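You operate a simulated robot arm through the tools that you are given. There is no shell and no other tool.

You run a simulated two-armed robot. Do the job below in one go: nothing can be reset, and whatever is moved stays where it is left.

JOB
Pack the grey cloth and the green bundle in the teal box.
Fine: the other cloth and bundle stay; shut its lid and slide the box back close to the cartons.
Where things are to end (x, y in the base frame): teal box within 0.035 m of [0.7, -0.16].

It is judged by the outcome, as a careful person would: the job done as asked, and still so three seconds after it is handed in. It fails if anything else is knocked over, pushed out of place, dropped, spilled or broken. Lids that push on must go on centred and level and be pressed home; caps that screw on are set level and turned clockwise until they are tight. Flat cloth is picked up by pressing the open fingertips on it (5 to 10 N) and closing them slowly along it; thin cloth reads only 2 to 8 mm in the jaws.

ROBOT AND FRAMES
Two 7-joint arms with fingered hands on one trunk that stands fixed in place. Base frame: the origin is at the foot of the trunk, x ahead of it, y to its left, z up; the work surface is at about z = 0.72. Readings come in m, degrees, newtons and seconds.
The left shoulder is at [0.03, 0.12, 1.013], the right one opposite. With the tool pointing down near the work surface each hand reaches from about 0.2 to 0.68 m from the base axis, measured 20 degrees to its own side. Payload 4 kg a hand.
Tool frame (each hand has its own): the origin (TCP) lies between the finger pads and is the grasp point; the fingertips stand 0.019 m ahead of it; z points along the fingers, y is the line along which they close. The gripper opens to 0.12 m; its body begins 0.053 m behind the TCP. The gripper is a hand of 3 fingers: y runs from the thumb to the fingers, the wrist lies at [0, 0, -0.219] in the tool frame, and closing takes about 1.5 s.
Orientation is that of the tool frame in the base frame, as [roll, pitch, yaw] about the fixed x, y, z axes, in that order (R = Rz(yaw) Ry(pitch) Rx(roll)). With the fingers straight down and closing along the base's y, the tool's x points along the base's -x, its y along +y and its z along -z.

CONTROLS
- The arms move only by the tool apply_moves. It takes "left_commands", "right_commands" or both (then of equal length, played together; a hand with none holds still); each is a list of rows, each a list of 6 numbers: the shift along the base's x, y, z in m, then the turn, a rotation vector about the base's x, y, z in degrees. In form: [[dx, dy, dz, rx, ry, rz], ...]. A call has 1 to 20 rows; each row shifts and turns the commanded pose from where the row before left it. "left_gripper" and "right_gripper" are, for a hand that has rows, the opening in per cent of the stroke, from 0 (shut) to 100 (fully open), set as the call begins (left out, the last holds). A row lasts 0.2 s, in which the tool goes at most 0.05 m and 8.6 degrees; a call with a longer step from one row to the next is refused whole, and so is a gripper value outside its range. A pose out of reach is approached as far as the arm can. The call stops where the force on the tool passes 60 N (or 10 N more than at its start, if that is more) or the arm is blocked; 0.2 s more then pass. Each finger travels about 0.072 m/s and halts on what it meets, pressing with about 23 N; the grip force reading is that of the motor and also rises with nothing between the fingers. The clock runs only during rows and for 0.2 s after the last one: add rows that do not move to give the fingers time. It gives the time, the measured TCP pose, the force on the tool (base axes), the opening and the grip force at its end, in the units of the frame above (readings bear some noise), with the torque about the TCP (base axes, N m) and any sound that the robot's microphone picked up.
- Cameras (640 x 400 px; columns grow to the right, rows downward): "scene" is now at [0.0372, -0.0499, 1.5573]; the picture's right is [-0.64, -0.77, 0.00], its down [-0.61, 0.51, -0.61] and it looks along [0.47, -0.39, -0.79] (base axes); focal length 223 px, centre (320, 200). "left" rides on the left gripper at [-0.066, -0.004, -0.079] in its tool frame; the picture's right is [0.05, -1.00, 0.00], its down [0.76, 0.04, -0.64] and it looks along [0.64, 0.04, 0.77] (tool axes); focal length 251 px, centre (320, 200). "right" rides on the right gripper at [0.066, -0.004, -0.079] in its tool frame; the picture's right is [0.05, 1.00, 0.00], its down [-0.76, 0.04, -0.64] and it looks along [-0.64, 0.03, 0.77] (tool axes); focal length 251 px, centre (320, 200). There is no depth. A picture from a camera that has moved, and an enlarged one, comes with that camera's place and axes in the base frame and with its lens.
- snapshot(camera): a new picture of that camera. The clock stands still meanwhile.
- move_column(by): moves the trunk up (or, below 0, down) by that many m; the arms and the scene camera ride with it, the base frame stays. It gives what a move gives, with no picture.
- finger_targets(finger1, finger2, thumb_bend, hand): sets how far each is bent, from 0 (flat) to 100 (curled in); at 30 the hand is open as for a grip, at 70 the pads meet at the TCP. One left out holds its place. A second passes; each finger stops where it meets its share of the squeeze, and holds until it gets a number again. A gripper value or a shape takes the hand back. It gives what a move gives, with no picture; readings hold the bend of each and the force on the fingers (four entries, about 0 where the hand has none), thumb and palm.
- preshape(shape, hand): the hand has 3 fingers and takes this shape, open, in about a second: jaw (thumb against the fingers, like two jaws); tri (thumb and two fingers); tip (a fingertip pinch); poke (one finger out to press); point (the index stretched); flat (the hand flat); cup (the hand cupped); fist (a fist). The gripper value then closes the fingers along that shape, each until it touches; the sizes above hold for jaw. It gives what a move gives, with no picture.
- head_to(pan, tilt): turns the head with the scene camera to pan (to the left, within 120 degrees either way) and tilt (down, from -29 to 69), counted from straight ahead of the robot. It gives what a move gives.
- zoom(camera, box): a new picture of the part [left, top, right, bottom] of that camera's present view, enlarged. The clock stands still meanwhile.
- finish_job(): hands the job in; it is judged then, once.

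Places have to be worked out from the pictures, the camera data and where the tool is seen. Open the grippers and draw the arms clear of the work before you hand the job in, unless the task says otherwise.

The tools are called as a command line: name --argument value ..., lists and objects as JSON in quotes. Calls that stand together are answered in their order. apply_moves: Moves the arms, as the interface text tells. Its arguments: {"type":"object","properties":{"left_commands":{"type":"array","items":{"type":"array","items":{"type":"number"}}},"left_gripper":{"type":"number"},"right_commands":{"type":"array","items":{"type":"array","items":{"type":"number"}}},"right_gripper":{"type":"number"}},"required":[]} The other tools are called the same way: move_column (by) moves the trunk up or down; preshape (shape, hand) gives the hand a shape; finger_targets (finger1, finger2, thumb_bend, hand) moves the fingers one by one; head_to (pan, tilt) turns the head that bears the scene camera; snapshot (camera) takes a picture; zoom (camera, box) takes an enlarged picture of a part of a camera's view; finish_job () hands the job in.

At the start:

```text
time_s: 0.0
left_ee_pos: [0.4952, 0.1134, 1.1833]
left_orientation: [180.0, 0.0, -179.9]
left_wrist_force: [0.0, 0.1, 0.3]
left_moment: [0.05, 0.0, 0.01]
left_grip_width: 0.1199
left_grip_force: 0.1
left_shape: jaw
left_bend: [30.0, 30.0, 30.0]
left_finger forces: [0.1, 0.1, 0.0, 0.0, 0.0, 0.1]
right_ee_pos: [0.4697, -0.2327, 1.1149]
right_orientation: [179.9, 0.0, 180.0]
right_wrist_force: [0.0, 0.1, 0.7]
right_moment: [-0.02, -0.04, 0.01]
right_grip_width: 0.1197
right_grip_force: 0.0
right_shape: jaw
right_bend: [30.0, 30.0, 30.0]
right_finger forces: [0.0, 0.1, 0.0, 0.1, 0.0, 0.0]
trunk travel left (down, up): [-0.225, 0.315]
head pan, tilt (commanded): [-39.8, 52.5]
```

scene: 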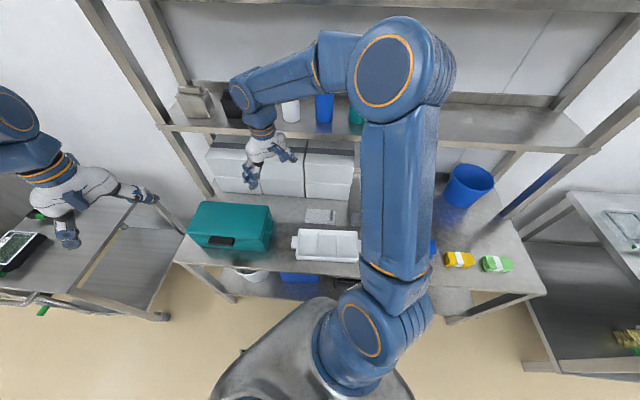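
right: 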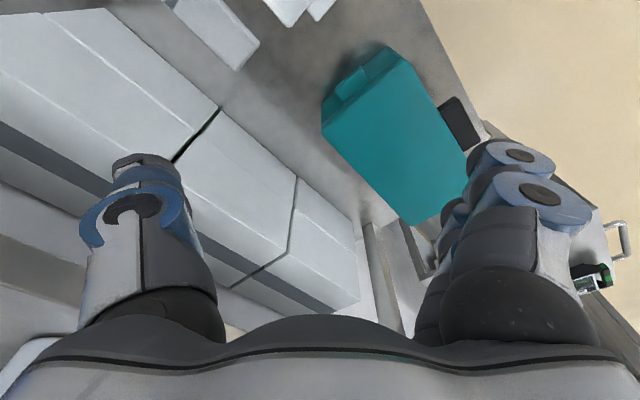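
left: 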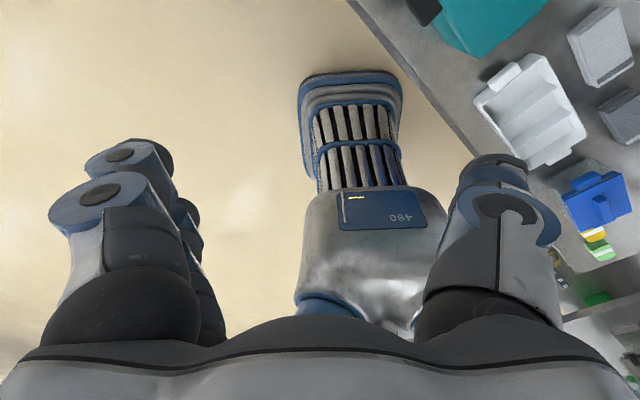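

I'll start by looking closely at the work area with the scene camera, to find the teal box, its lid, the cloths and the bundles.

zoom --camera "scene" --box '[160, 160, 400, 310]'

zoom --camera "scene" --box '[380, 150, 580, 310]'

zoom --camera "left" --box '[400, 0, 640, 200]'

```text
2.67 times, centred on (280, 235) of scene
camera zoom: at [0.0372, -0.0499, 1.5573], right [-0.64, -0.77, 0.0], down [-0.61, 0.51, -0.61], along [0.47, -0.39, -0.79], focal length 596 px, centre (427, 107)
```

zoom: 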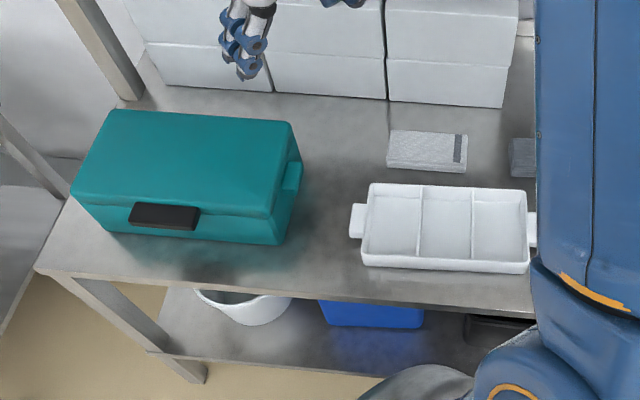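

```text
2.50 times, centred on (480, 230) of scene
camera zoom: at [0.0372, -0.0499, 1.5573], right [-0.64, -0.77, 0.0], down [-0.61, 0.51, -0.61], along [0.47, -0.39, -0.79], focal length 558 px, centre (-80, 125)
```

zoom: 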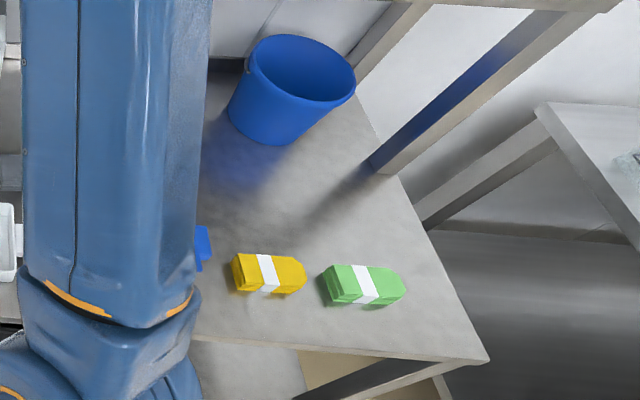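

```text
2.00 times, centred on (520, 100) of left
camera zoom: at [0.5626, 0.1109, 1.2607], right [-0.05, -1.0, 0.0], down [-0.76, 0.04, 0.64], along [-0.64, 0.04, -0.77], focal length 503 px, centre (-80, 400)
```

zoom: 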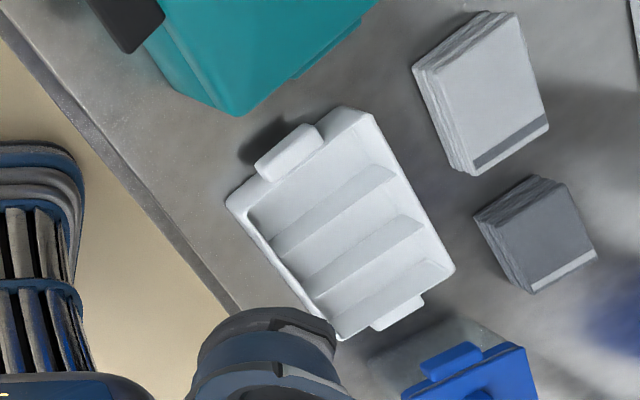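

The teal box sits around (0.58, -0.08) with its front facing (-1,1), the cloths are around (0.44,-0.39) and (0.33,-0.51), and the bundles are near (-0.04,-0.68) and (-0.14,-0.78). The right arm hides the middle, so I'll turn the head to see more.

head_to --pan -75 --tilt 50

snapshot --camera "scene"

snapshot --camera "right"

```text
time_s: 1.0
left_ee_pos: [0.4952, 0.1139, 1.1828]
left_orientation: [-180.0, 0.0, 179.9]
left_wrist_force: [-0.2, -1.0, 0.2]
left_moment: [0.03, -0.01, 0.0]
left_grip_width: 0.1198
left_grip_force: 0.1
left_shape: jaw
left_bend: [30.0, 30.0, 30.0]
left_finger forces: [0.1, 0.1, 0.0, 0.0, 0.0, 0.0]
right_ee_pos: [0.4691, -0.2332, 1.1151]
right_orientation: [-180.0, 0.0, -180.0]
right_wrist_force: [-0.1, 0.4, -0.4]
right_moment: [0.01, 0.05, 0.04]
right_grip_width: 0.1198
right_grip_force: 0.1
right_shape: jaw
right_bend: [30.0, 30.0, 30.0]
right_finger forces: [0.1, 0.0, 0.0, 0.1, 0.1, 0.0]
trunk travel left (down, up): [-0.225, 0.315]
head pan, tilt (commanded): [-75.0, 50.0]
```

```text
taken
camera scene: at [-0.0001, -0.0765, 1.5607], right [-0.97, -0.26, 0.0], down [-0.2, 0.74, -0.64], along [0.17, -0.62, -0.77], focal length 223 px, centre (320, 200)
```

scene: 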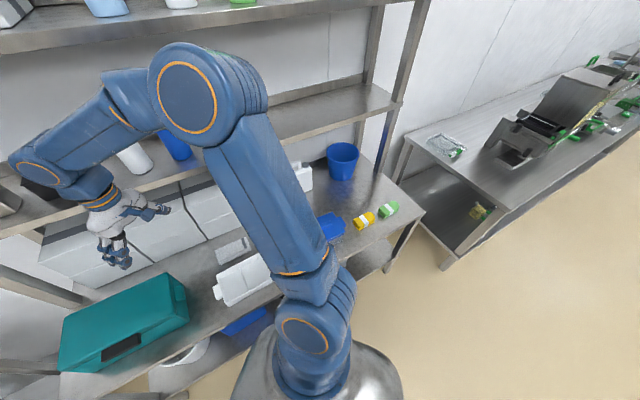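

```text
taken
camera right: at [0.4017, -0.2357, 1.1942], right [-0.05, 1.0, 0.0], down [0.76, 0.04, 0.64], along [0.64, 0.03, -0.77], focal length 251 px, centre (320, 200)
```

right: 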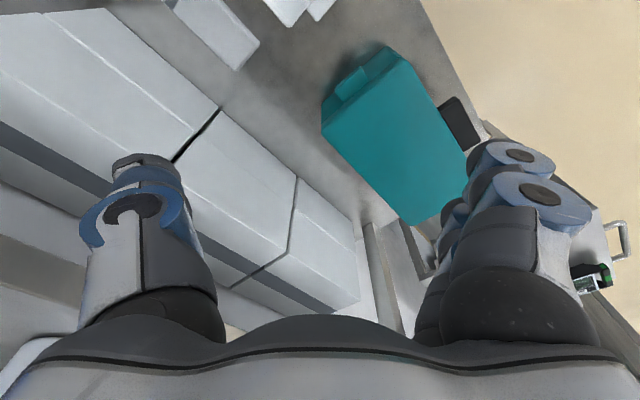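

The shelf is behind the right arm and the arm still hides the cloths. I'll bring the right hand back toward the robot and yaw it -45° to align with the table, so its camera can view the cloths and tray from above.

apply_moves --right_commands '[[-0.03, -0.01, 0.0, 0, 0, -5.625], [-0.03, -0.01, 0.0, 0, 0, -5.625], [-0.03, -0.01, 0.0, 0, 0, -5.625], [-0.03, -0.01, 0.0, 0, 0, -5.625], [-0.03, -0.01, 0.0, 0, 0, -5.625], [-0.03, -0.01, 0.0, 0, 0, -5.625], [-0.03, -0.01, 0.0, 0, 0, -5.625], [-0.03, -0.01, 0.0, 0, 0, -5.625]]'

snapshot --camera "right"

snapshot --camera "scene"

```text
time_s: 2.8
left_ee_pos: [0.493, 0.1149, 1.1845]
left_orientation: [180.0, 0.1, -180.0]
left_wrist_force: [-0.6, -0.4, 0.0]
left_moment: [0.02, -0.02, 0.0]
left_grip_width: 0.12
left_grip_force: 0.1
left_shape: jaw
left_bend: [30.0, 30.0, 30.0]
left_finger forces: [0.1, 0.1, 0.1, 0.1, 0.0, 0.1]
right_ee_pos: [0.2284, -0.3146, 1.1131]
right_orientation: [180.0, 0.1, 134.9]
right_wrist_force: [-0.9, 0.1, 0.4]
right_moment: [0.0, 0.01, -0.01]
right_grip_width: 0.12
right_grip_force: 0.0
right_shape: jaw
right_bend: [30.0, 30.0, 30.0]
right_finger forces: [0.0, 0.0, 0.1, 0.1, 0.0, 0.0]
trunk travel left (down, up): [-0.225, 0.315]
head pan, tilt (commanded): [-75.0, 50.0]
```

```text
taken
camera right: at [0.1781, -0.269, 1.1933], right [0.67, 0.74, 0.0], down [0.57, -0.51, 0.64], along [0.48, -0.43, -0.76], focal length 251 px, centre (320, 200)
```

right: 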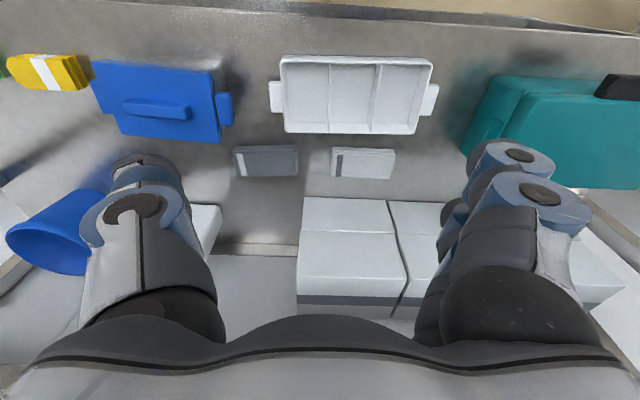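

```text
taken
camera scene: at [-0.0019, -0.0765, 1.5607], right [-0.97, -0.26, 0.0], down [-0.2, 0.74, -0.64], along [0.17, -0.62, -0.77], focal length 223 px, centre (320, 200)
```

scene: 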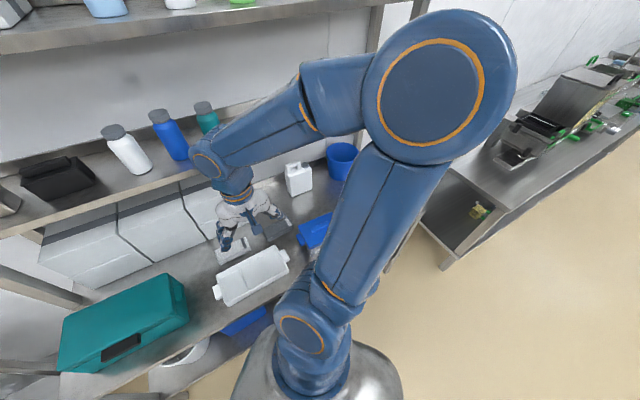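

zoom --camera "right" --box '[80, 40, 460, 200]'

zoom --camera "right" --box '[440, 20, 640, 200]'

zoom --camera "scene" --box '[0, 140, 400, 390]'

```text
1.68 times, centred on (270, 120) of right
camera zoom: at [0.1781, -0.269, 1.1933], right [0.67, 0.74, 0.0], down [0.57, -0.51, 0.64], along [0.48, -0.43, -0.76], focal length 424 px, centre (404, 335)
```

zoom: 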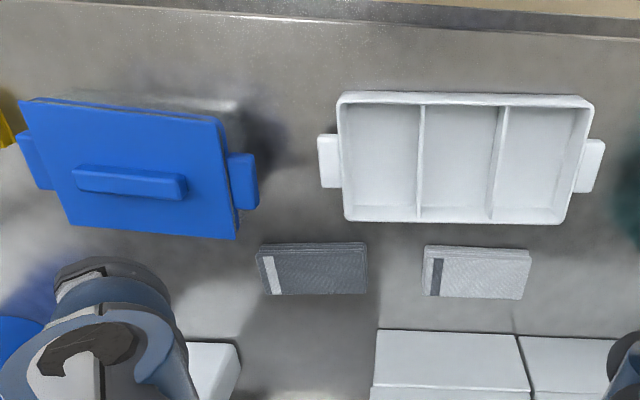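

```text
2.22 times, centred on (540, 110) of right
camera zoom: at [0.1781, -0.269, 1.1933], right [0.67, 0.74, 0.0], down [0.57, -0.51, 0.64], along [0.48, -0.43, -0.76], focal length 559 px, centre (-169, 400)
```

zoom: 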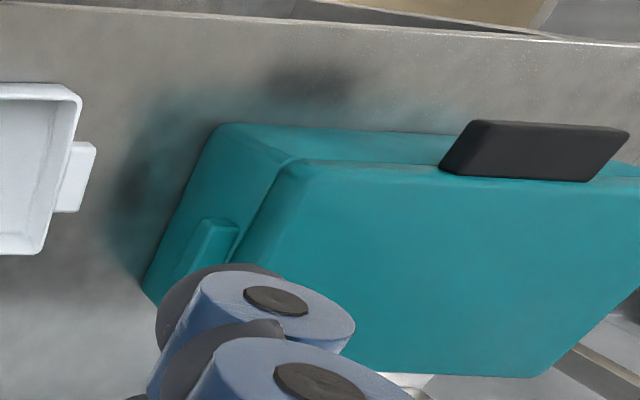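

```text
1.60 times, centred on (200, 265) of scene
camera zoom: at [-0.0019, -0.0765, 1.5607], right [-0.97, -0.26, 0.0], down [-0.2, 0.74, -0.64], along [0.17, -0.62, -0.77], focal length 358 px, centre (512, 96)
```

zoom: 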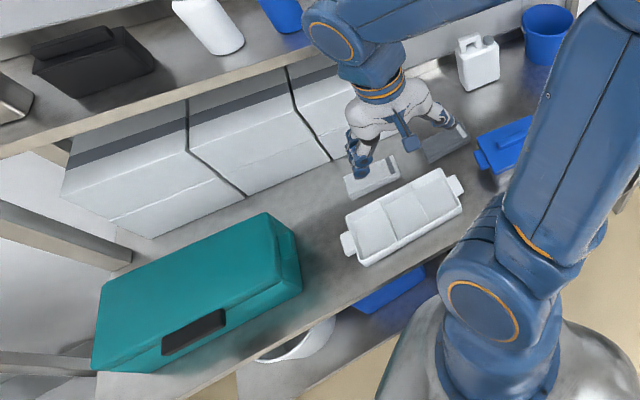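

The darker cloth with the white stripe at about (0.31,-0.54) is the grey one. The teal box has a black tab at its front, so I'll swing the left hand around to get its camera facing the box front.

apply_moves --left_commands '[[-0.01, 0.005, -0.005, 0, 0, 8.44], [-0.01, 0.005, -0.005, 0, 0, 8.44], [-0.01, 0.005, -0.005, 0, 0, 8.44], [-0.01, 0.005, -0.005, 0, 0, 8.44], [-0.01, 0.005, -0.005, 0, 0, 8.44], [-0.01, 0.005, -0.005, 0, 0, 8.44], [-0.01, 0.005, -0.005, 0, 0, 8.44], [-0.01, 0.005, -0.005, 0, 0, 8.44], [-0.01, 0.005, -0.005, 0, 0, 8.44], [-0.01, 0.005, -0.005, 0, 0, 8.44], [-0.01, 0.005, -0.005, 0, 0, 8.44], [-0.01, 0.005, -0.005, 0, 0, 8.44], [-0.01, 0.005, -0.005, 0, 0, 8.44], [-0.01, 0.005, -0.005, 0, 0, 8.44], [-0.01, 0.005, -0.005, 0, 0, 8.44], [-0.01, 0.005, -0.005, 0, 0, 8.44]]'

snapshot --camera "left"

snapshot --camera "scene"

```text
time_s: 6.2
left_ee_pos: [0.337, 0.1928, 1.103]
left_orientation: [-180.0, 0.0, -44.9]
left_wrist_force: [1.1, 0.1, -0.2]
left_moment: [0.01, -0.02, -0.02]
left_grip_width: 0.1199
left_grip_force: 0.0
left_shape: jaw
left_bend: [30.0, 30.0, 30.0]
left_finger forces: [0.0, 0.0, 0.1, 0.1, 0.0, 0.1]
right_ee_pos: [0.2308, -0.3144, 1.1143]
right_orientation: [-180.0, 0.0, 135.0]
right_wrist_force: [0.1, 0.5, -0.1]
right_moment: [0.0, 0.01, 0.02]
right_grip_width: 0.1199
right_grip_force: 0.0
right_shape: jaw
right_bend: [30.0, 30.0, 30.0]
right_finger forces: [0.0, 0.1, 0.1, 0.1, 0.0, 0.0]
trunk travel left (down, up): [-0.225, 0.315]
head pan, tilt (commanded): [-75.0, 50.0]
```

```text
taken
camera left: at [0.293, 0.243, 1.1809], right [0.74, 0.67, 0.0], down [0.51, -0.57, 0.64], along [0.43, -0.48, -0.77], focal length 251 px, centre (320, 200)
```

left: 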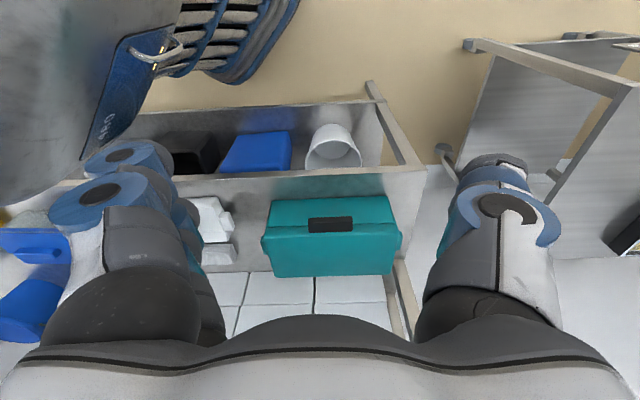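

```text
taken
camera scene: at [-0.0001, -0.0771, 1.5606], right [-0.97, -0.26, 0.0], down [-0.2, 0.74, -0.64], along [0.17, -0.62, -0.77], focal length 223 px, centre (320, 200)
```

scene: 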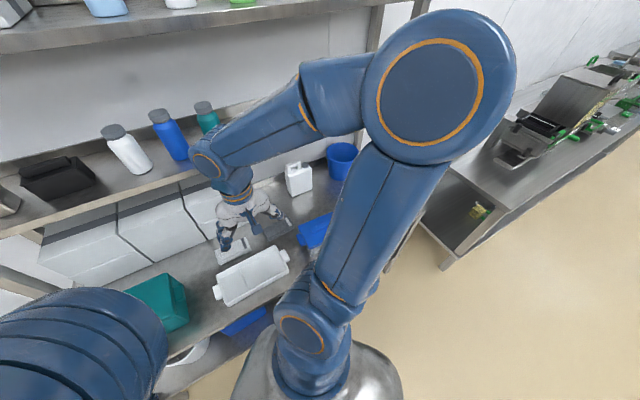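

The left hand turned fine. Zooming on the box front for its lid seam and tab.

zoom --camera "left" --box '[240, 170, 430, 290]'

```text
3.33 times, centred on (335, 230) of left
camera zoom: at [0.293, 0.243, 1.1809], right [0.74, 0.67, 0.0], down [0.51, -0.57, 0.64], along [0.43, -0.48, -0.77], focal length 838 px, centre (270, 100)
```

zoom: 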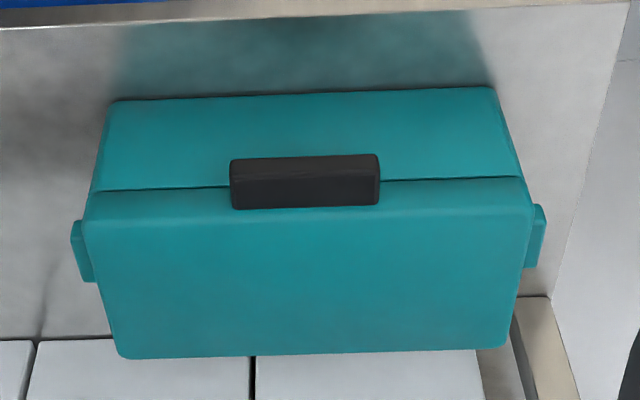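

zoom --camera "left" --box '[290, 200, 370, 250]'

head_to --pan -8 --tilt 55

snapshot --camera "scene"

```text
8.00 times, centred on (330, 225) of left
camera zoom: at [0.293, 0.243, 1.1809], right [0.74, 0.67, 0.0], down [0.51, -0.57, 0.64], along [0.43, -0.48, -0.77], focal length 2012 px, centre (240, 0)
```

zoom: 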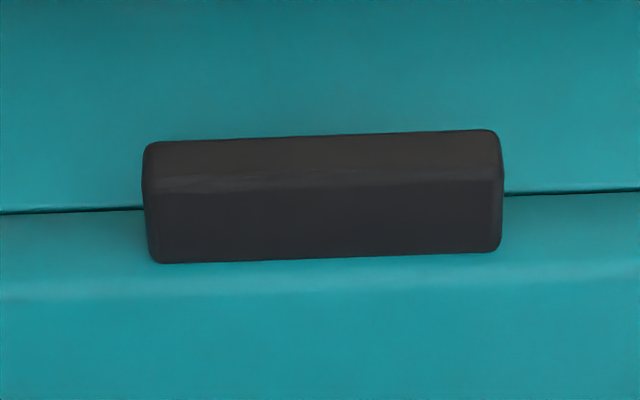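

```text
time_s: 7.6
left_ee_pos: [0.3353, 0.1935, 1.1037]
left_orientation: [180.0, 0.0, -45.0]
left_wrist_force: [-0.2, 0.1, -0.9]
left_moment: [0.02, 0.02, -0.01]
left_grip_width: 0.12
left_grip_force: 0.1
left_shape: jaw
left_bend: [30.0, 30.0, 30.0]
left_finger forces: [0.0, 0.1, 0.0, 0.1, 0.1, 0.0]
right_ee_pos: [0.23, -0.3131, 1.1132]
right_orientation: [179.9, 0.0, 135.0]
right_wrist_force: [-0.2, 1.1, 0.6]
right_moment: [0.03, 0.02, -0.03]
right_grip_width: 0.1198
right_grip_force: 0.1
right_shape: jaw
right_bend: [30.0, 30.0, 30.0]
right_finger forces: [0.1, 0.0, 0.0, 0.0, 0.0, 0.0]
trunk travel left (down, up): [-0.225, 0.315]
head pan, tilt (commanded): [-8.0, 55.0]
```

```text
taken
camera scene: at [0.051, -0.0123, 1.5541], right [-0.14, -0.99, 0.0], down [-0.81, 0.11, -0.57], along [0.57, -0.08, -0.82], focal length 223 px, centre (320, 200)
```

scene: 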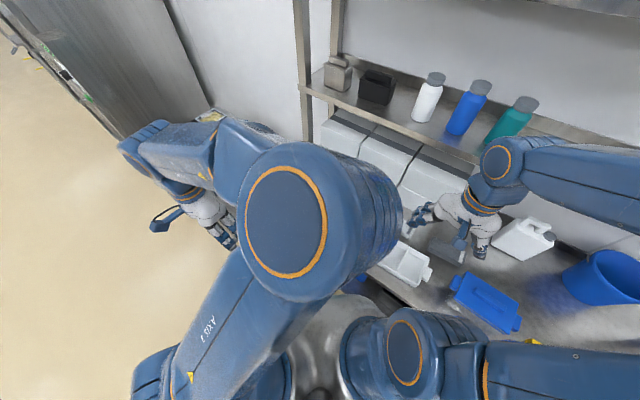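

The lid is a thin hinged top (seam at z≈0.81, top z≈0.83) with a black tab 0.09 wide projecting ~0.026 m at about (0.55,-0.01). I'll use the left hand: first yaw it so the jaws will close vertically, moving in front of the box at height.

apply_moves --left_commands '[[0.013, -0.012, -0.005, 0, 0, -8.18], [0.013, -0.012, -0.005, 0, 0, -8.18], [0.013, -0.012, -0.005, 0, 0, -8.18], [0.013, -0.012, -0.005, 0, 0, -8.18], [0.013, -0.012, -0.005, 0, 0, -8.18], [0.013, -0.012, -0.005, 0, 0, -8.18], [0.013, -0.012, -0.005, 0, 0, -8.18], [0.013, -0.012, -0.005, 0, 0, -8.18], [0.013, -0.012, -0.005, 0, 0, -8.18], [0.013, -0.012, -0.005, 0, 0, -8.18], [0.013, -0.012, -0.005, 0, 0, -8.2]]' --left_gripper 50

apply_moves --left_commands '[[0.0, 0.0, -0.012, -5.7, -5.7, 0], [0.0, 0.0, -0.012, -5.7, -5.7, 0], [0.0, 0.0, -0.012, -5.7, -5.7, 0], [0.0, 0.0, -0.012, -5.7, -5.7, 0], [0.0, 0.0, -0.012, -5.7, -5.7, 0], [0.0, 0.0, -0.012, -5.7, -5.7, 0], [0.0, 0.0, -0.012, -5.7, -5.7, 0], [0.0, 0.0, -0.012, -5.7, -5.7, 0], [0.0, 0.0, -0.012, -5.7, -5.7, 0], [0.0, 0.0, -0.012, -5.7, -5.7, 0]]'

snapshot --camera "left"

snapshot --camera "scene"

```text
time_s: 10.0
left_ee_pos: [0.4779, 0.0619, 1.0493]
left_orientation: [-179.9, -0.1, -135.1]
left_wrist_force: [0.5, -0.3, 0.9]
left_moment: [-0.01, 0.01, 0.0]
left_grip_width: 0.0604
left_grip_force: 0.0
left_shape: jaw
left_bend: [33.0, 33.0, 95.0]
left_finger forces: [0.0, 0.0, 0.0, 0.1, 0.0, 0.0]
right_ee_pos: [0.2295, -0.3137, 1.1148]
right_orientation: [179.9, 0.0, 135.1]
right_wrist_force: [-0.2, 0.3, -0.4]
right_moment: [-0.01, -0.02, -0.01]
right_grip_width: 0.1201
right_grip_force: 0.0
right_shape: jaw
right_bend: [30.0, 30.0, 30.0]
right_finger forces: [0.1, 0.0, 0.0, 0.1, 0.0, 0.0]
trunk travel left (down, up): [-0.225, 0.315]
head pan, tilt (commanded): [-8.0, 55.0]
```

```text
time_s: 12.2
left_ee_pos: [0.4796, 0.0627, 0.9284]
left_orientation: [-99.2, 0.2, -135.1]
left_wrist_force: [1.4, 0.2, -0.4]
left_moment: [0.02, 0.01, 0.05]
left_grip_width: 0.0597
left_grip_force: 0.1
left_shape: jaw
left_bend: [34.0, 34.0, 95.0]
left_finger forces: [0.1, 0.0, 0.1, 0.1, 0.0, 0.0]
right_ee_pos: [0.2294, -0.3144, 1.1146]
right_orientation: [179.9, 0.0, 134.9]
right_wrist_force: [0.8, -0.6, 0.1]
right_moment: [0.04, 0.02, -0.03]
right_grip_width: 0.1203
right_grip_force: 0.0
right_shape: jaw
right_bend: [30.0, 30.0, 30.0]
right_finger forces: [0.0, 0.0, 0.0, 0.0, 0.0, 0.1]
trunk travel left (down, up): [-0.225, 0.315]
head pan, tilt (commanded): [-8.0, 55.0]
```

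```text
taken
camera left: at [0.4727, 0.1636, 0.9437], right [0.08, -0.15, 0.99], down [-0.99, -0.09, 0.06], along [0.08, -0.98, -0.16], focal length 251 px, centre (320, 200)
```

left: 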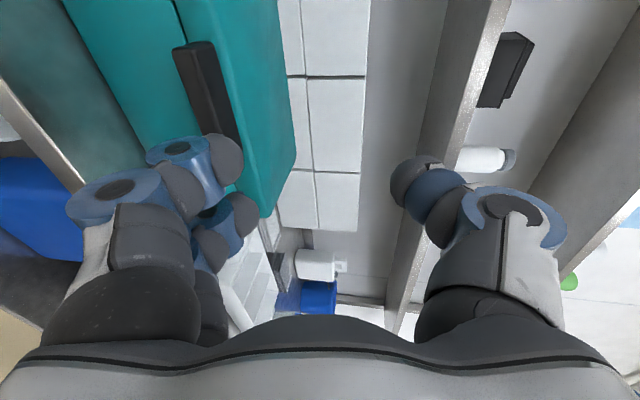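

```text
taken
camera scene: at [0.0509, -0.0128, 1.5541], right [-0.14, -0.99, 0.0], down [-0.81, 0.11, -0.57], along [0.57, -0.08, -0.82], focal length 223 px, centre (320, 200)
```

scene: 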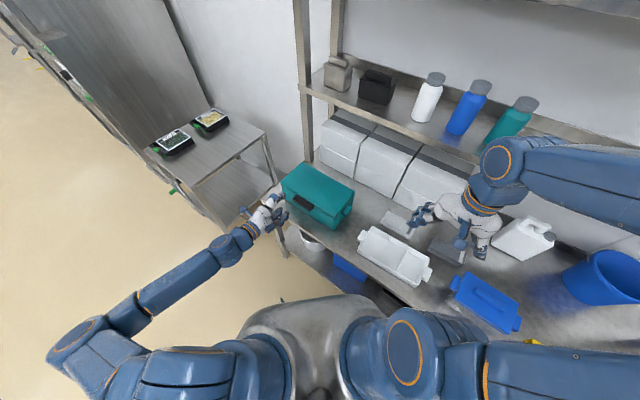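

The left hand now points at the box with a clear scene view. Zooming to refine positions before inserting the fingers beneath the tab.

zoom --camera "scene" --box '[220, 130, 380, 250]'

zoom --camera "scene" --box '[360, 180, 560, 340]'

```text
3.33 times, centred on (300, 190) of scene
camera zoom: at [0.0509, -0.0128, 1.5541], right [-0.14, -0.99, 0.0], down [-0.81, 0.11, -0.57], along [0.57, -0.08, -0.82], focal length 745 px, centre (387, 233)
```

zoom: 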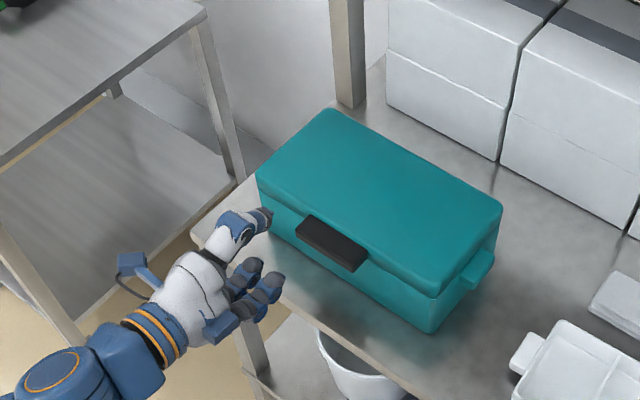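

```text
2.50 times, centred on (460, 260) of scene
camera zoom: at [0.0509, -0.0128, 1.5541], right [-0.14, -0.99, 0.0], down [-0.81, 0.11, -0.57], along [0.57, -0.08, -0.82], focal length 558 px, centre (-30, 50)
```

zoom: 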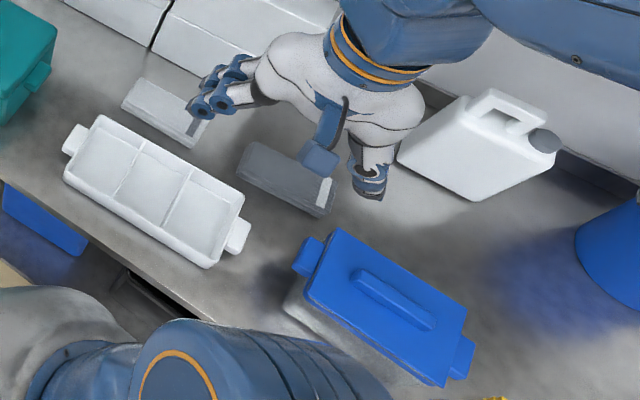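

The tab centre is confirmed at about (0.55,-0.017), top z≈0.83. I'll lower the hand so its lower fingers are just below the tab level, and advance partway.

apply_moves --left_commands '[[0.0, 0.0, -0.025, 0, 0, 0], [0.0, 0.0, -0.025, 0, 0, 0], [0.0, 0.0, -0.025, 0, 0, 0], [0.0, 0.0, -0.025, 0, 0, 0], [0.02, -0.02, 0, 0, 0, 0]]'

snapshot --camera "left"

zoom --camera "scene" --box '[220, 130, 380, 250]'

```text
time_s: 13.4
left_ee_pos: [0.4993, 0.0447, 0.83]
left_orientation: [-99.4, -0.1, -135.0]
left_wrist_force: [0.4, -0.3, 0.1]
left_moment: [0.03, 0.06, -0.01]
left_grip_width: 0.0599
left_grip_force: 0.1
left_shape: jaw
left_bend: [34.0, 34.0, 95.0]
left_finger forces: [0.0, 0.0, 0.1, 0.1, 0.0, 0.0]
right_ee_pos: [0.2302, -0.3154, 1.1134]
right_orientation: [-180.0, 0.0, 135.0]
right_wrist_force: [0.3, -0.5, -0.5]
right_moment: [-0.01, 0.0, 0.0]
right_grip_width: 0.1199
right_grip_force: 0.1
right_shape: jaw
right_bend: [30.0, 30.0, 30.0]
right_finger forces: [0.1, 0.1, 0.0, 0.0, 0.0, 0.0]
trunk travel left (down, up): [-0.225, 0.315]
head pan, tilt (commanded): [-8.0, 55.0]
```

```text
taken
camera left: at [0.4926, 0.1454, 0.8453], right [0.08, -0.15, 0.98], down [-0.99, -0.09, 0.07], along [0.08, -0.98, -0.16], focal length 251 px, centre (320, 200)
```

left: 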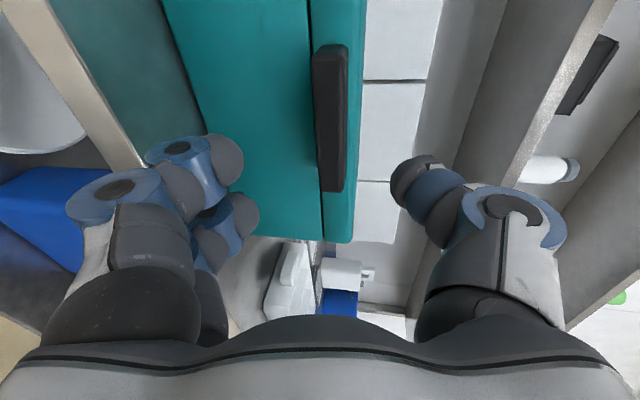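

```text
3.33 times, centred on (300, 190) of scene
camera zoom: at [0.0519, -0.0127, 1.5541], right [-0.14, -0.99, 0.0], down [-0.81, 0.11, -0.57], along [0.57, -0.08, -0.82], focal length 745 px, centre (387, 233)
```

zoom: 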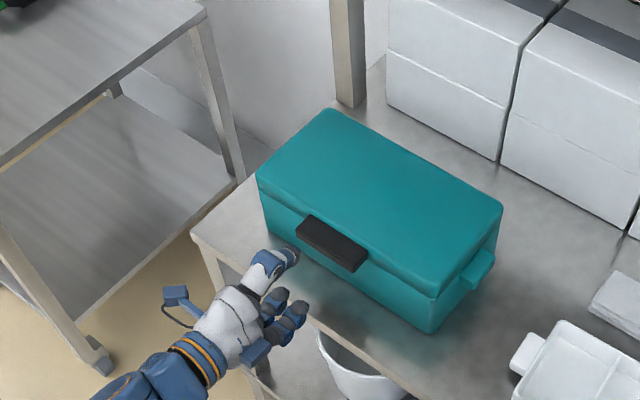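

The lower pads are about 15 mm below the tab and aligned with its centre. Advancing ~75 mm to slip the fingers beneath the tab, watching for contact.

apply_moves --left_commands '[[0.0108, -0.0108, 0, 0, 0, 0], [0.0108, -0.0108, 0, 0, 0, 0], [0.0108, -0.0108, 0, 0, 0, 0], [0.0108, -0.0108, 0, 0, 0, 0], [0.008, -0.008, 0, 0, 0, 0]]'

snapshot --camera "left"

zoom --camera "scene" --box '[220, 130, 380, 250]'

```text
time_s: 14.6
left_ee_pos: [0.5493, -0.0086, 0.8279]
left_orientation: [-99.4, 0.1, -135.0]
left_wrist_force: [-0.5, -0.2, 0.3]
left_moment: [0.0, -0.03, 0.02]
left_grip_width: 0.0599
left_grip_force: 0.0
left_shape: jaw
left_bend: [34.0, 34.0, 95.0]
left_finger forces: [0.0, 0.0, 0.0, 0.0, 0.1, 0.1]
right_ee_pos: [0.23, -0.315, 1.1133]
right_orientation: [-179.9, 0.0, 135.0]
right_wrist_force: [0.0, 0.1, -1.1]
right_moment: [-0.03, -0.02, -0.01]
right_grip_width: 0.1198
right_grip_force: 0.1
right_shape: jaw
right_bend: [30.0, 30.0, 30.0]
right_finger forces: [0.1, 0.0, 0.0, 0.0, 0.1, 0.1]
trunk travel left (down, up): [-0.225, 0.315]
head pan, tilt (commanded): [-8.0, 55.0]
```

```text
taken
camera left: at [0.543, 0.0933, 0.8439], right [0.08, -0.15, 0.99], down [-0.99, -0.09, 0.06], along [0.08, -0.98, -0.16], focal length 251 px, centre (320, 200)
```

left: 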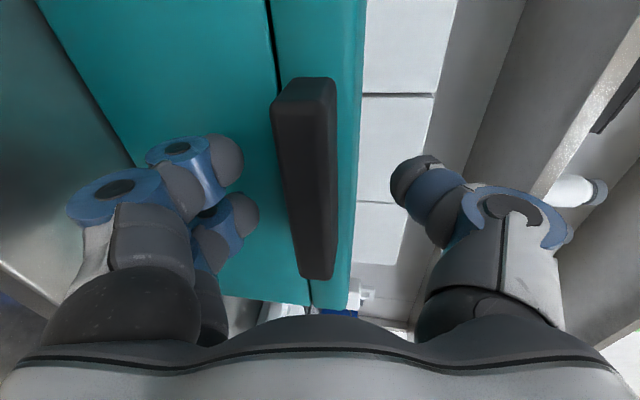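

```text
3.33 times, centred on (300, 190) of scene
camera zoom: at [0.0513, -0.0124, 1.5541], right [-0.14, -0.99, 0.0], down [-0.81, 0.11, -0.57], along [0.57, -0.08, -0.82], focal length 745 px, centre (387, 233)
```

zoom: 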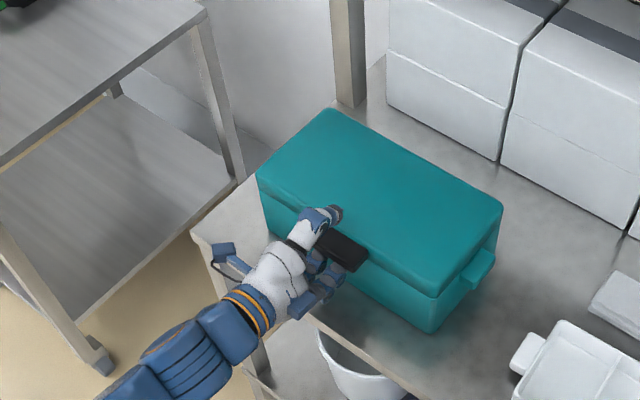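

The tab now sits between the thumb (above) and fingers (below) with no contact force. I'll lift along the hinge arc to about 30° and check.

apply_moves --left_commands '[[0.001, -0.001, 0.0142, 0, 0, 0], [0.0018, -0.0018, 0.0225, 1.77, 1.77, 0], [0.0044, -0.0044, 0.0223, 1.77, 1.77, 0], [0.0057, -0.0057, 0.0215, 1.77, 1.77, 0], [0.0083, -0.0083, 0.0202, 1.77, 1.77, 0]]'

snapshot --camera "left"

zoom --camera "scene" --box '[220, 130, 380, 250]'

```text
time_s: 15.8
left_ee_pos: [0.5706, -0.0314, 0.93]
left_orientation: [-109.5, 0.0, -135.0]
left_wrist_force: [-0.8, -0.3, 0.1]
left_moment: [0.03, 0.01, -0.02]
left_grip_width: 0.0605
left_grip_force: 0.0
left_shape: jaw
left_bend: [33.0, 33.0, 95.0]
left_finger forces: [0.3, 0.3, 0.0, 0.0, 0.1, 0.0]
right_ee_pos: [0.2302, -0.3146, 1.1142]
right_orientation: [180.0, 0.1, 135.1]
right_wrist_force: [-0.4, 0.4, 0.0]
right_moment: [-0.02, -0.01, -0.02]
right_grip_width: 0.12
right_grip_force: 0.0
right_shape: jaw
right_bend: [30.0, 30.0, 30.0]
right_finger forces: [0.0, 0.1, 0.1, 0.0, 0.0, 0.0]
trunk travel left (down, up): [-0.225, 0.315]
head pan, tilt (commanded): [-8.0, 55.0]
```

```text
taken
camera left: at [0.5671, 0.0681, 0.9587], right [0.2, -0.27, 0.94], down [-0.98, -0.1, 0.18], along [0.05, -0.96, -0.29], focal length 251 px, centre (320, 200)
```

left: 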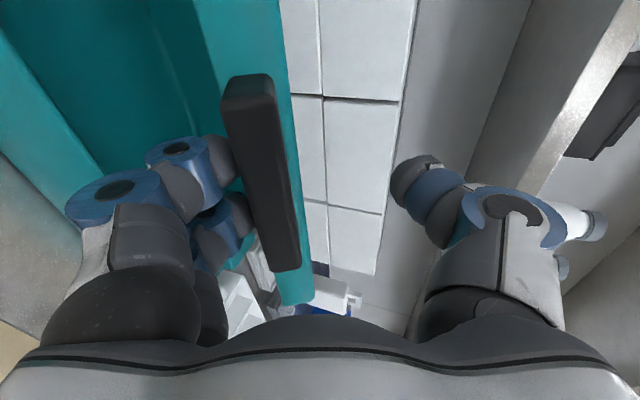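

```text
3.33 times, centred on (300, 190) of scene
camera zoom: at [0.0513, -0.0126, 1.5541], right [-0.14, -0.99, 0.0], down [-0.81, 0.11, -0.57], along [0.57, -0.08, -0.82], focal length 745 px, centre (387, 233)
```

zoom: 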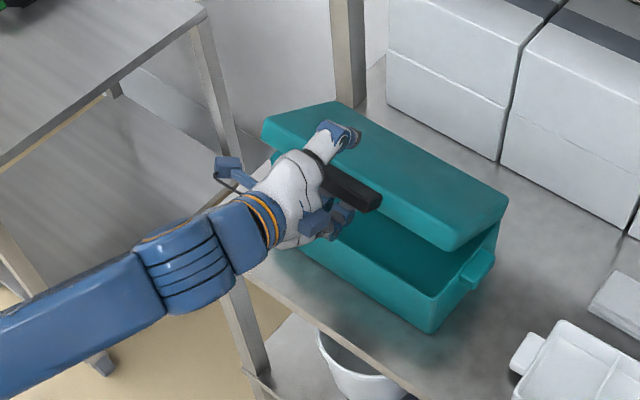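

The lid is lifting cleanly on its back hinge with the box staying put. Continuing along the arc to about 75°.

apply_moves --left_commands '[[0.0095, -0.0095, 0.019, 1.77, 1.77, 0], [0.0118, -0.0118, 0.0164, 1.77, 1.77, 0], [0.0127, -0.0127, 0.0148, 1.77, 1.77, 0], [0.0144, -0.0144, 0.0121, 1.77, 1.77, 0], [0.0151, -0.0151, 0.01, 1.77, 1.77, 0], [0.0161, -0.0161, 0.0066, 1.77, 1.77, 0]]'

snapshot --camera "left"

zoom --camera "scene" --box '[220, 130, 380, 250]'

```text
time_s: 17.2
left_ee_pos: [0.6491, -0.109, 1.0092]
left_orientation: [-124.4, 0.1, -134.9]
left_wrist_force: [-0.3, 0.0, -0.3]
left_moment: [-0.02, -0.03, 0.05]
left_grip_width: 0.0604
left_grip_force: 0.1
left_shape: jaw
left_bend: [33.0, 33.0, 95.0]
left_finger forces: [0.0, 0.0, 0.0, 0.0, 0.1, 0.1]
right_ee_pos: [0.2302, -0.3151, 1.1129]
right_orientation: [180.0, 0.0, 135.0]
right_wrist_force: [-0.2, 0.4, -0.6]
right_moment: [0.01, 0.0, -0.03]
right_grip_width: 0.1199
right_grip_force: 0.1
right_shape: jaw
right_bend: [30.0, 30.0, 30.0]
right_finger forces: [0.0, 0.0, 0.1, 0.0, 0.1, 0.0]
trunk travel left (down, up): [-0.225, 0.315]
head pan, tilt (commanded): [-8.0, 55.0]
```

```text
taken
camera left: at [0.6533, -0.018, 1.056], right [0.36, -0.44, 0.82], down [-0.93, -0.15, 0.33], along [-0.02, -0.89, -0.46], focal length 251 px, centre (320, 200)
```

left: 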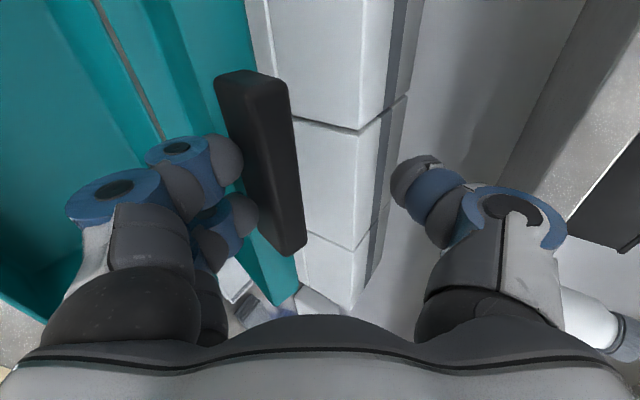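

```text
3.33 times, centred on (300, 190) of scene
camera zoom: at [0.0511, -0.0135, 1.5541], right [-0.14, -0.99, 0.0], down [-0.81, 0.11, -0.57], along [0.57, -0.08, -0.82], focal length 745 px, centre (387, 233)
```

zoom: 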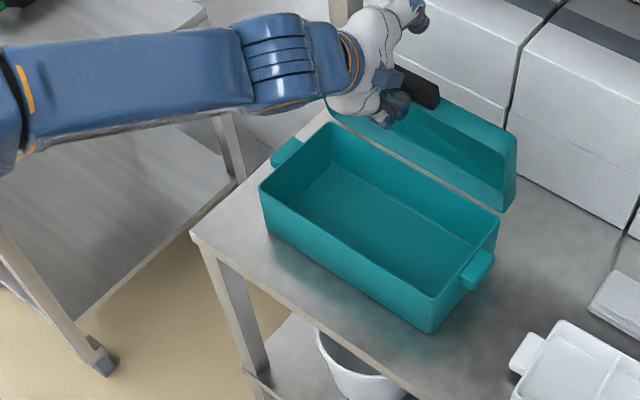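

The lid is up at about 75–80° and the box hasn't moved. The shelf's front edge is near n≈0.67, z≈1.1, so there's room to push the lid past vertical; continuing to about 100°.

apply_moves --left_commands '[[0.0165, -0.0165, 0.0038, 1.77, 1.77, 0], [0.0168, -0.0168, 0.0012, 1.77, 1.77, 0], [0.0113, -0.0113, -0.001, 1.2, 1.2, 0]]'

snapshot --camera "left"

zoom --camera "scene" --box '[220, 130, 380, 250]'

```text
time_s: 18.0
left_ee_pos: [0.6938, -0.1538, 1.0125]
left_orientation: [-131.3, 0.0, -134.8]
left_wrist_force: [0.1, 0.4, 0.1]
left_moment: [0.0, 0.01, 0.01]
left_grip_width: 0.0604
left_grip_force: 0.0
left_shape: jaw
left_bend: [33.0, 33.0, 95.0]
left_finger forces: [0.1, 0.0, 0.0, 0.1, 0.0, 0.1]
right_ee_pos: [0.2292, -0.3155, 1.1139]
right_orientation: [-180.0, -0.1, 135.0]
right_wrist_force: [0.0, -0.7, 0.3]
right_moment: [0.01, 0.02, -0.01]
right_grip_width: 0.12
right_grip_force: 0.0
right_shape: jaw
right_bend: [30.0, 30.0, 30.0]
right_finger forces: [0.0, 0.1, 0.0, 0.0, 0.0, 0.0]
trunk travel left (down, up): [-0.225, 0.315]
head pan, tilt (commanded): [-8.0, 55.0]
```

```text
taken
camera left: at [0.7017, -0.0672, 1.0666], right [0.43, -0.5, 0.75], down [-0.9, -0.18, 0.39], along [-0.06, -0.85, -0.53], focal length 251 px, centre (320, 200)
```

left: 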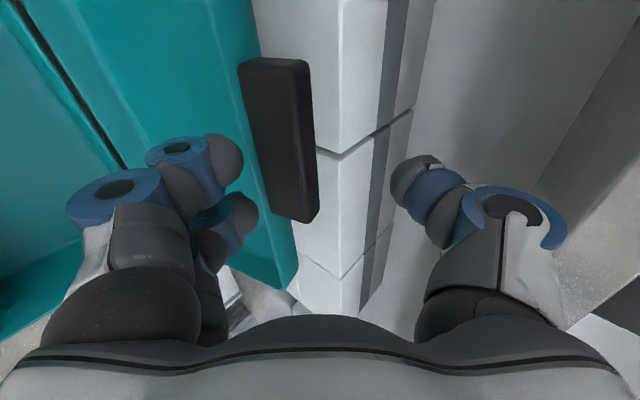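

```text
3.33 times, centred on (300, 190) of scene
camera zoom: at [0.0513, -0.0137, 1.5541], right [-0.14, -0.99, 0.0], down [-0.81, 0.11, -0.57], along [0.57, -0.08, -0.82], focal length 745 px, centre (387, 233)
```

zoom: 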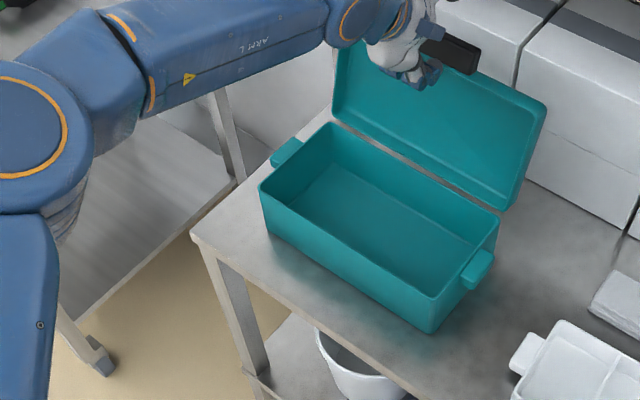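

The lid seems about vertical or just past it, with no load on the fingers. I'll back the hand off a little to see whether the lid stays open on its own.

apply_moves --left_commands '[[-0.01, 0.01, 0.0, 0, 0, 0], [-0.01, 0.01, 0.0, 0, 0, 0], [0, 0, 0, 0, 0, 0], [0, 0, 0, 0, 0, 0]]'

snapshot --camera "left"

zoom --camera "scene" --box '[220, 130, 380, 250]'

```text
time_s: 19.0
left_ee_pos: [0.6748, -0.132, 1.0124]
left_orientation: [-131.1, 0.0, -134.9]
left_wrist_force: [0.6, 0.0, 0.3]
left_moment: [0.0, 0.0, 0.02]
left_grip_width: 0.0602
left_grip_force: 0.0
left_shape: jaw
left_bend: [33.0, 33.0, 95.0]
left_finger forces: [0.0, 0.0, 0.1, 0.0, 0.1, 0.1]
right_ee_pos: [0.2304, -0.3129, 1.1151]
right_orientation: [179.9, 0.0, 135.0]
right_wrist_force: [0.3, 0.0, 0.4]
right_moment: [-0.03, 0.02, -0.02]
right_grip_width: 0.1198
right_grip_force: 0.1
right_shape: jaw
right_bend: [30.0, 30.0, 30.0]
right_finger forces: [0.1, 0.0, 0.0, 0.0, 0.1, 0.1]
trunk travel left (down, up): [-0.225, 0.315]
head pan, tilt (commanded): [-8.0, 55.0]
```

```text
taken
camera left: at [0.6817, -0.0444, 1.0658], right [0.43, -0.5, 0.75], down [-0.9, -0.18, 0.39], along [-0.06, -0.85, -0.53], focal length 251 px, centre (320, 200)
```

left: 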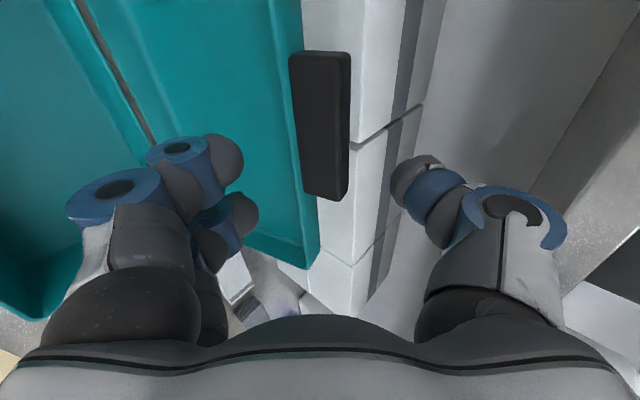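

```text
3.33 times, centred on (300, 190) of scene
camera zoom: at [0.051, -0.012, 1.5541], right [-0.14, -0.99, 0.0], down [-0.81, 0.11, -0.57], along [0.57, -0.08, -0.82], focal length 745 px, centre (387, 233)
```

zoom: 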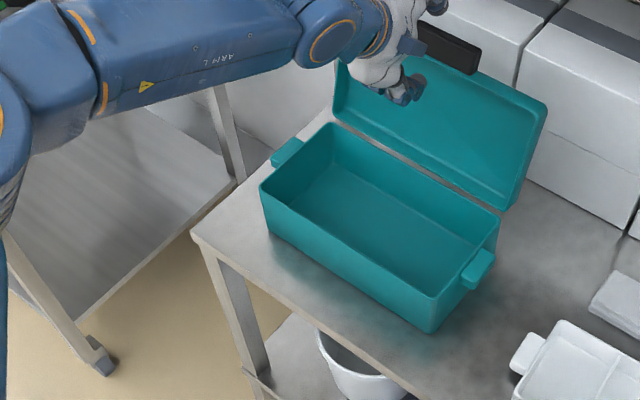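

The lid stays open on its own at about 100°. I'll withdraw the left hand along its own axis, then back away to the left so the right arm can work.

apply_moves --left_commands '[[-0.0124, 0.0124, 0.02, 0, 0, 0], [-0.0124, 0.0124, 0.02, 0, 0, 0], [-0.0124, 0.0124, 0.02, 0, 0, 0], [-0.03, 0.035, 0.004, 0, 0, 0], [-0.03, 0.035, 0.004, 0, 0, 0], [-0.03, 0.035, 0.004, 0, 0, 0], [-0.03, 0.035, 0.004, 0, 0, 0], [-0.03, 0.035, 0.004, 0, 0, 0], [-0.03, 0.035, 0.004, 0, 0, 0], [-0.03, 0.035, 0.004, 0, 0, 0], [-0.03, 0.035, 0.004, 0, 0, 0], [-0.03, 0.035, 0.004, 0, 0, 0]]'

snapshot --camera "scene"

snapshot --camera "right"

```text
time_s: 21.6
left_ee_pos: [0.369, 0.2214, 1.1067]
left_orientation: [-131.2, 0.1, -135.1]
left_wrist_force: [-0.4, -0.5, -0.6]
left_moment: [-0.01, -0.03, -0.03]
left_grip_width: 0.0607
left_grip_force: 0.0
left_shape: jaw
left_bend: [33.0, 33.0, 95.0]
left_finger forces: [0.1, 0.1, 0.0, 0.0, 0.0, 0.0]
right_ee_pos: [0.2282, -0.3137, 1.1147]
right_orientation: [180.0, 0.1, 135.0]
right_wrist_force: [-0.2, 0.2, -0.1]
right_moment: [-0.01, -0.04, 0.05]
right_grip_width: 0.12
right_grip_force: 0.0
right_shape: jaw
right_bend: [30.0, 30.0, 30.0]
right_finger forces: [0.0, 0.1, 0.0, 0.0, 0.0, 0.0]
trunk travel left (down, up): [-0.225, 0.315]
head pan, tilt (commanded): [-8.0, 55.0]
```

```text
taken
camera scene: at [0.0496, -0.0111, 1.5542], right [-0.14, -0.99, 0.0], down [-0.81, 0.11, -0.57], along [0.57, -0.08, -0.82], focal length 223 px, centre (320, 200)
```

scene: 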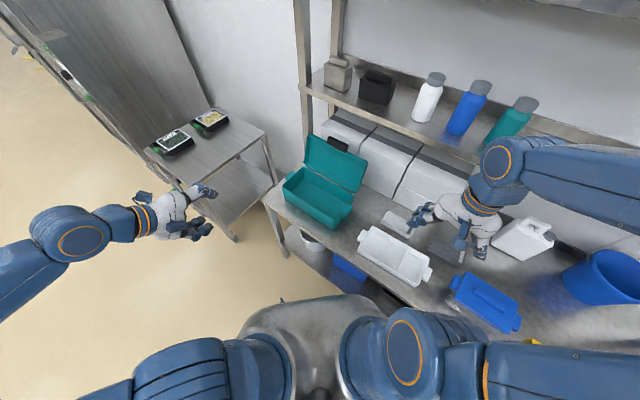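

```text
taken
camera right: at [0.1784, -0.2682, 1.1936], right [0.67, 0.74, 0.0], down [0.57, -0.51, 0.64], along [0.48, -0.43, -0.76], focal length 251 px, centre (320, 200)
```

right: 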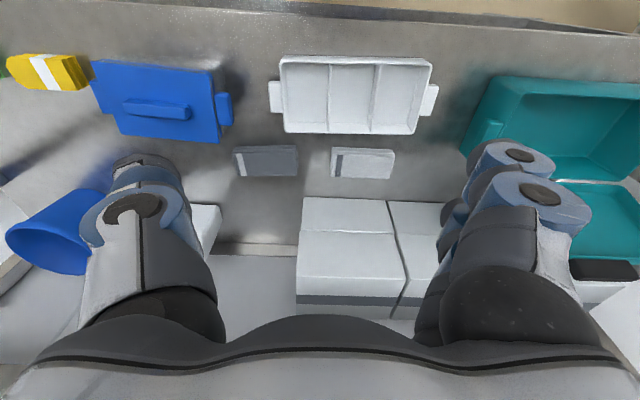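

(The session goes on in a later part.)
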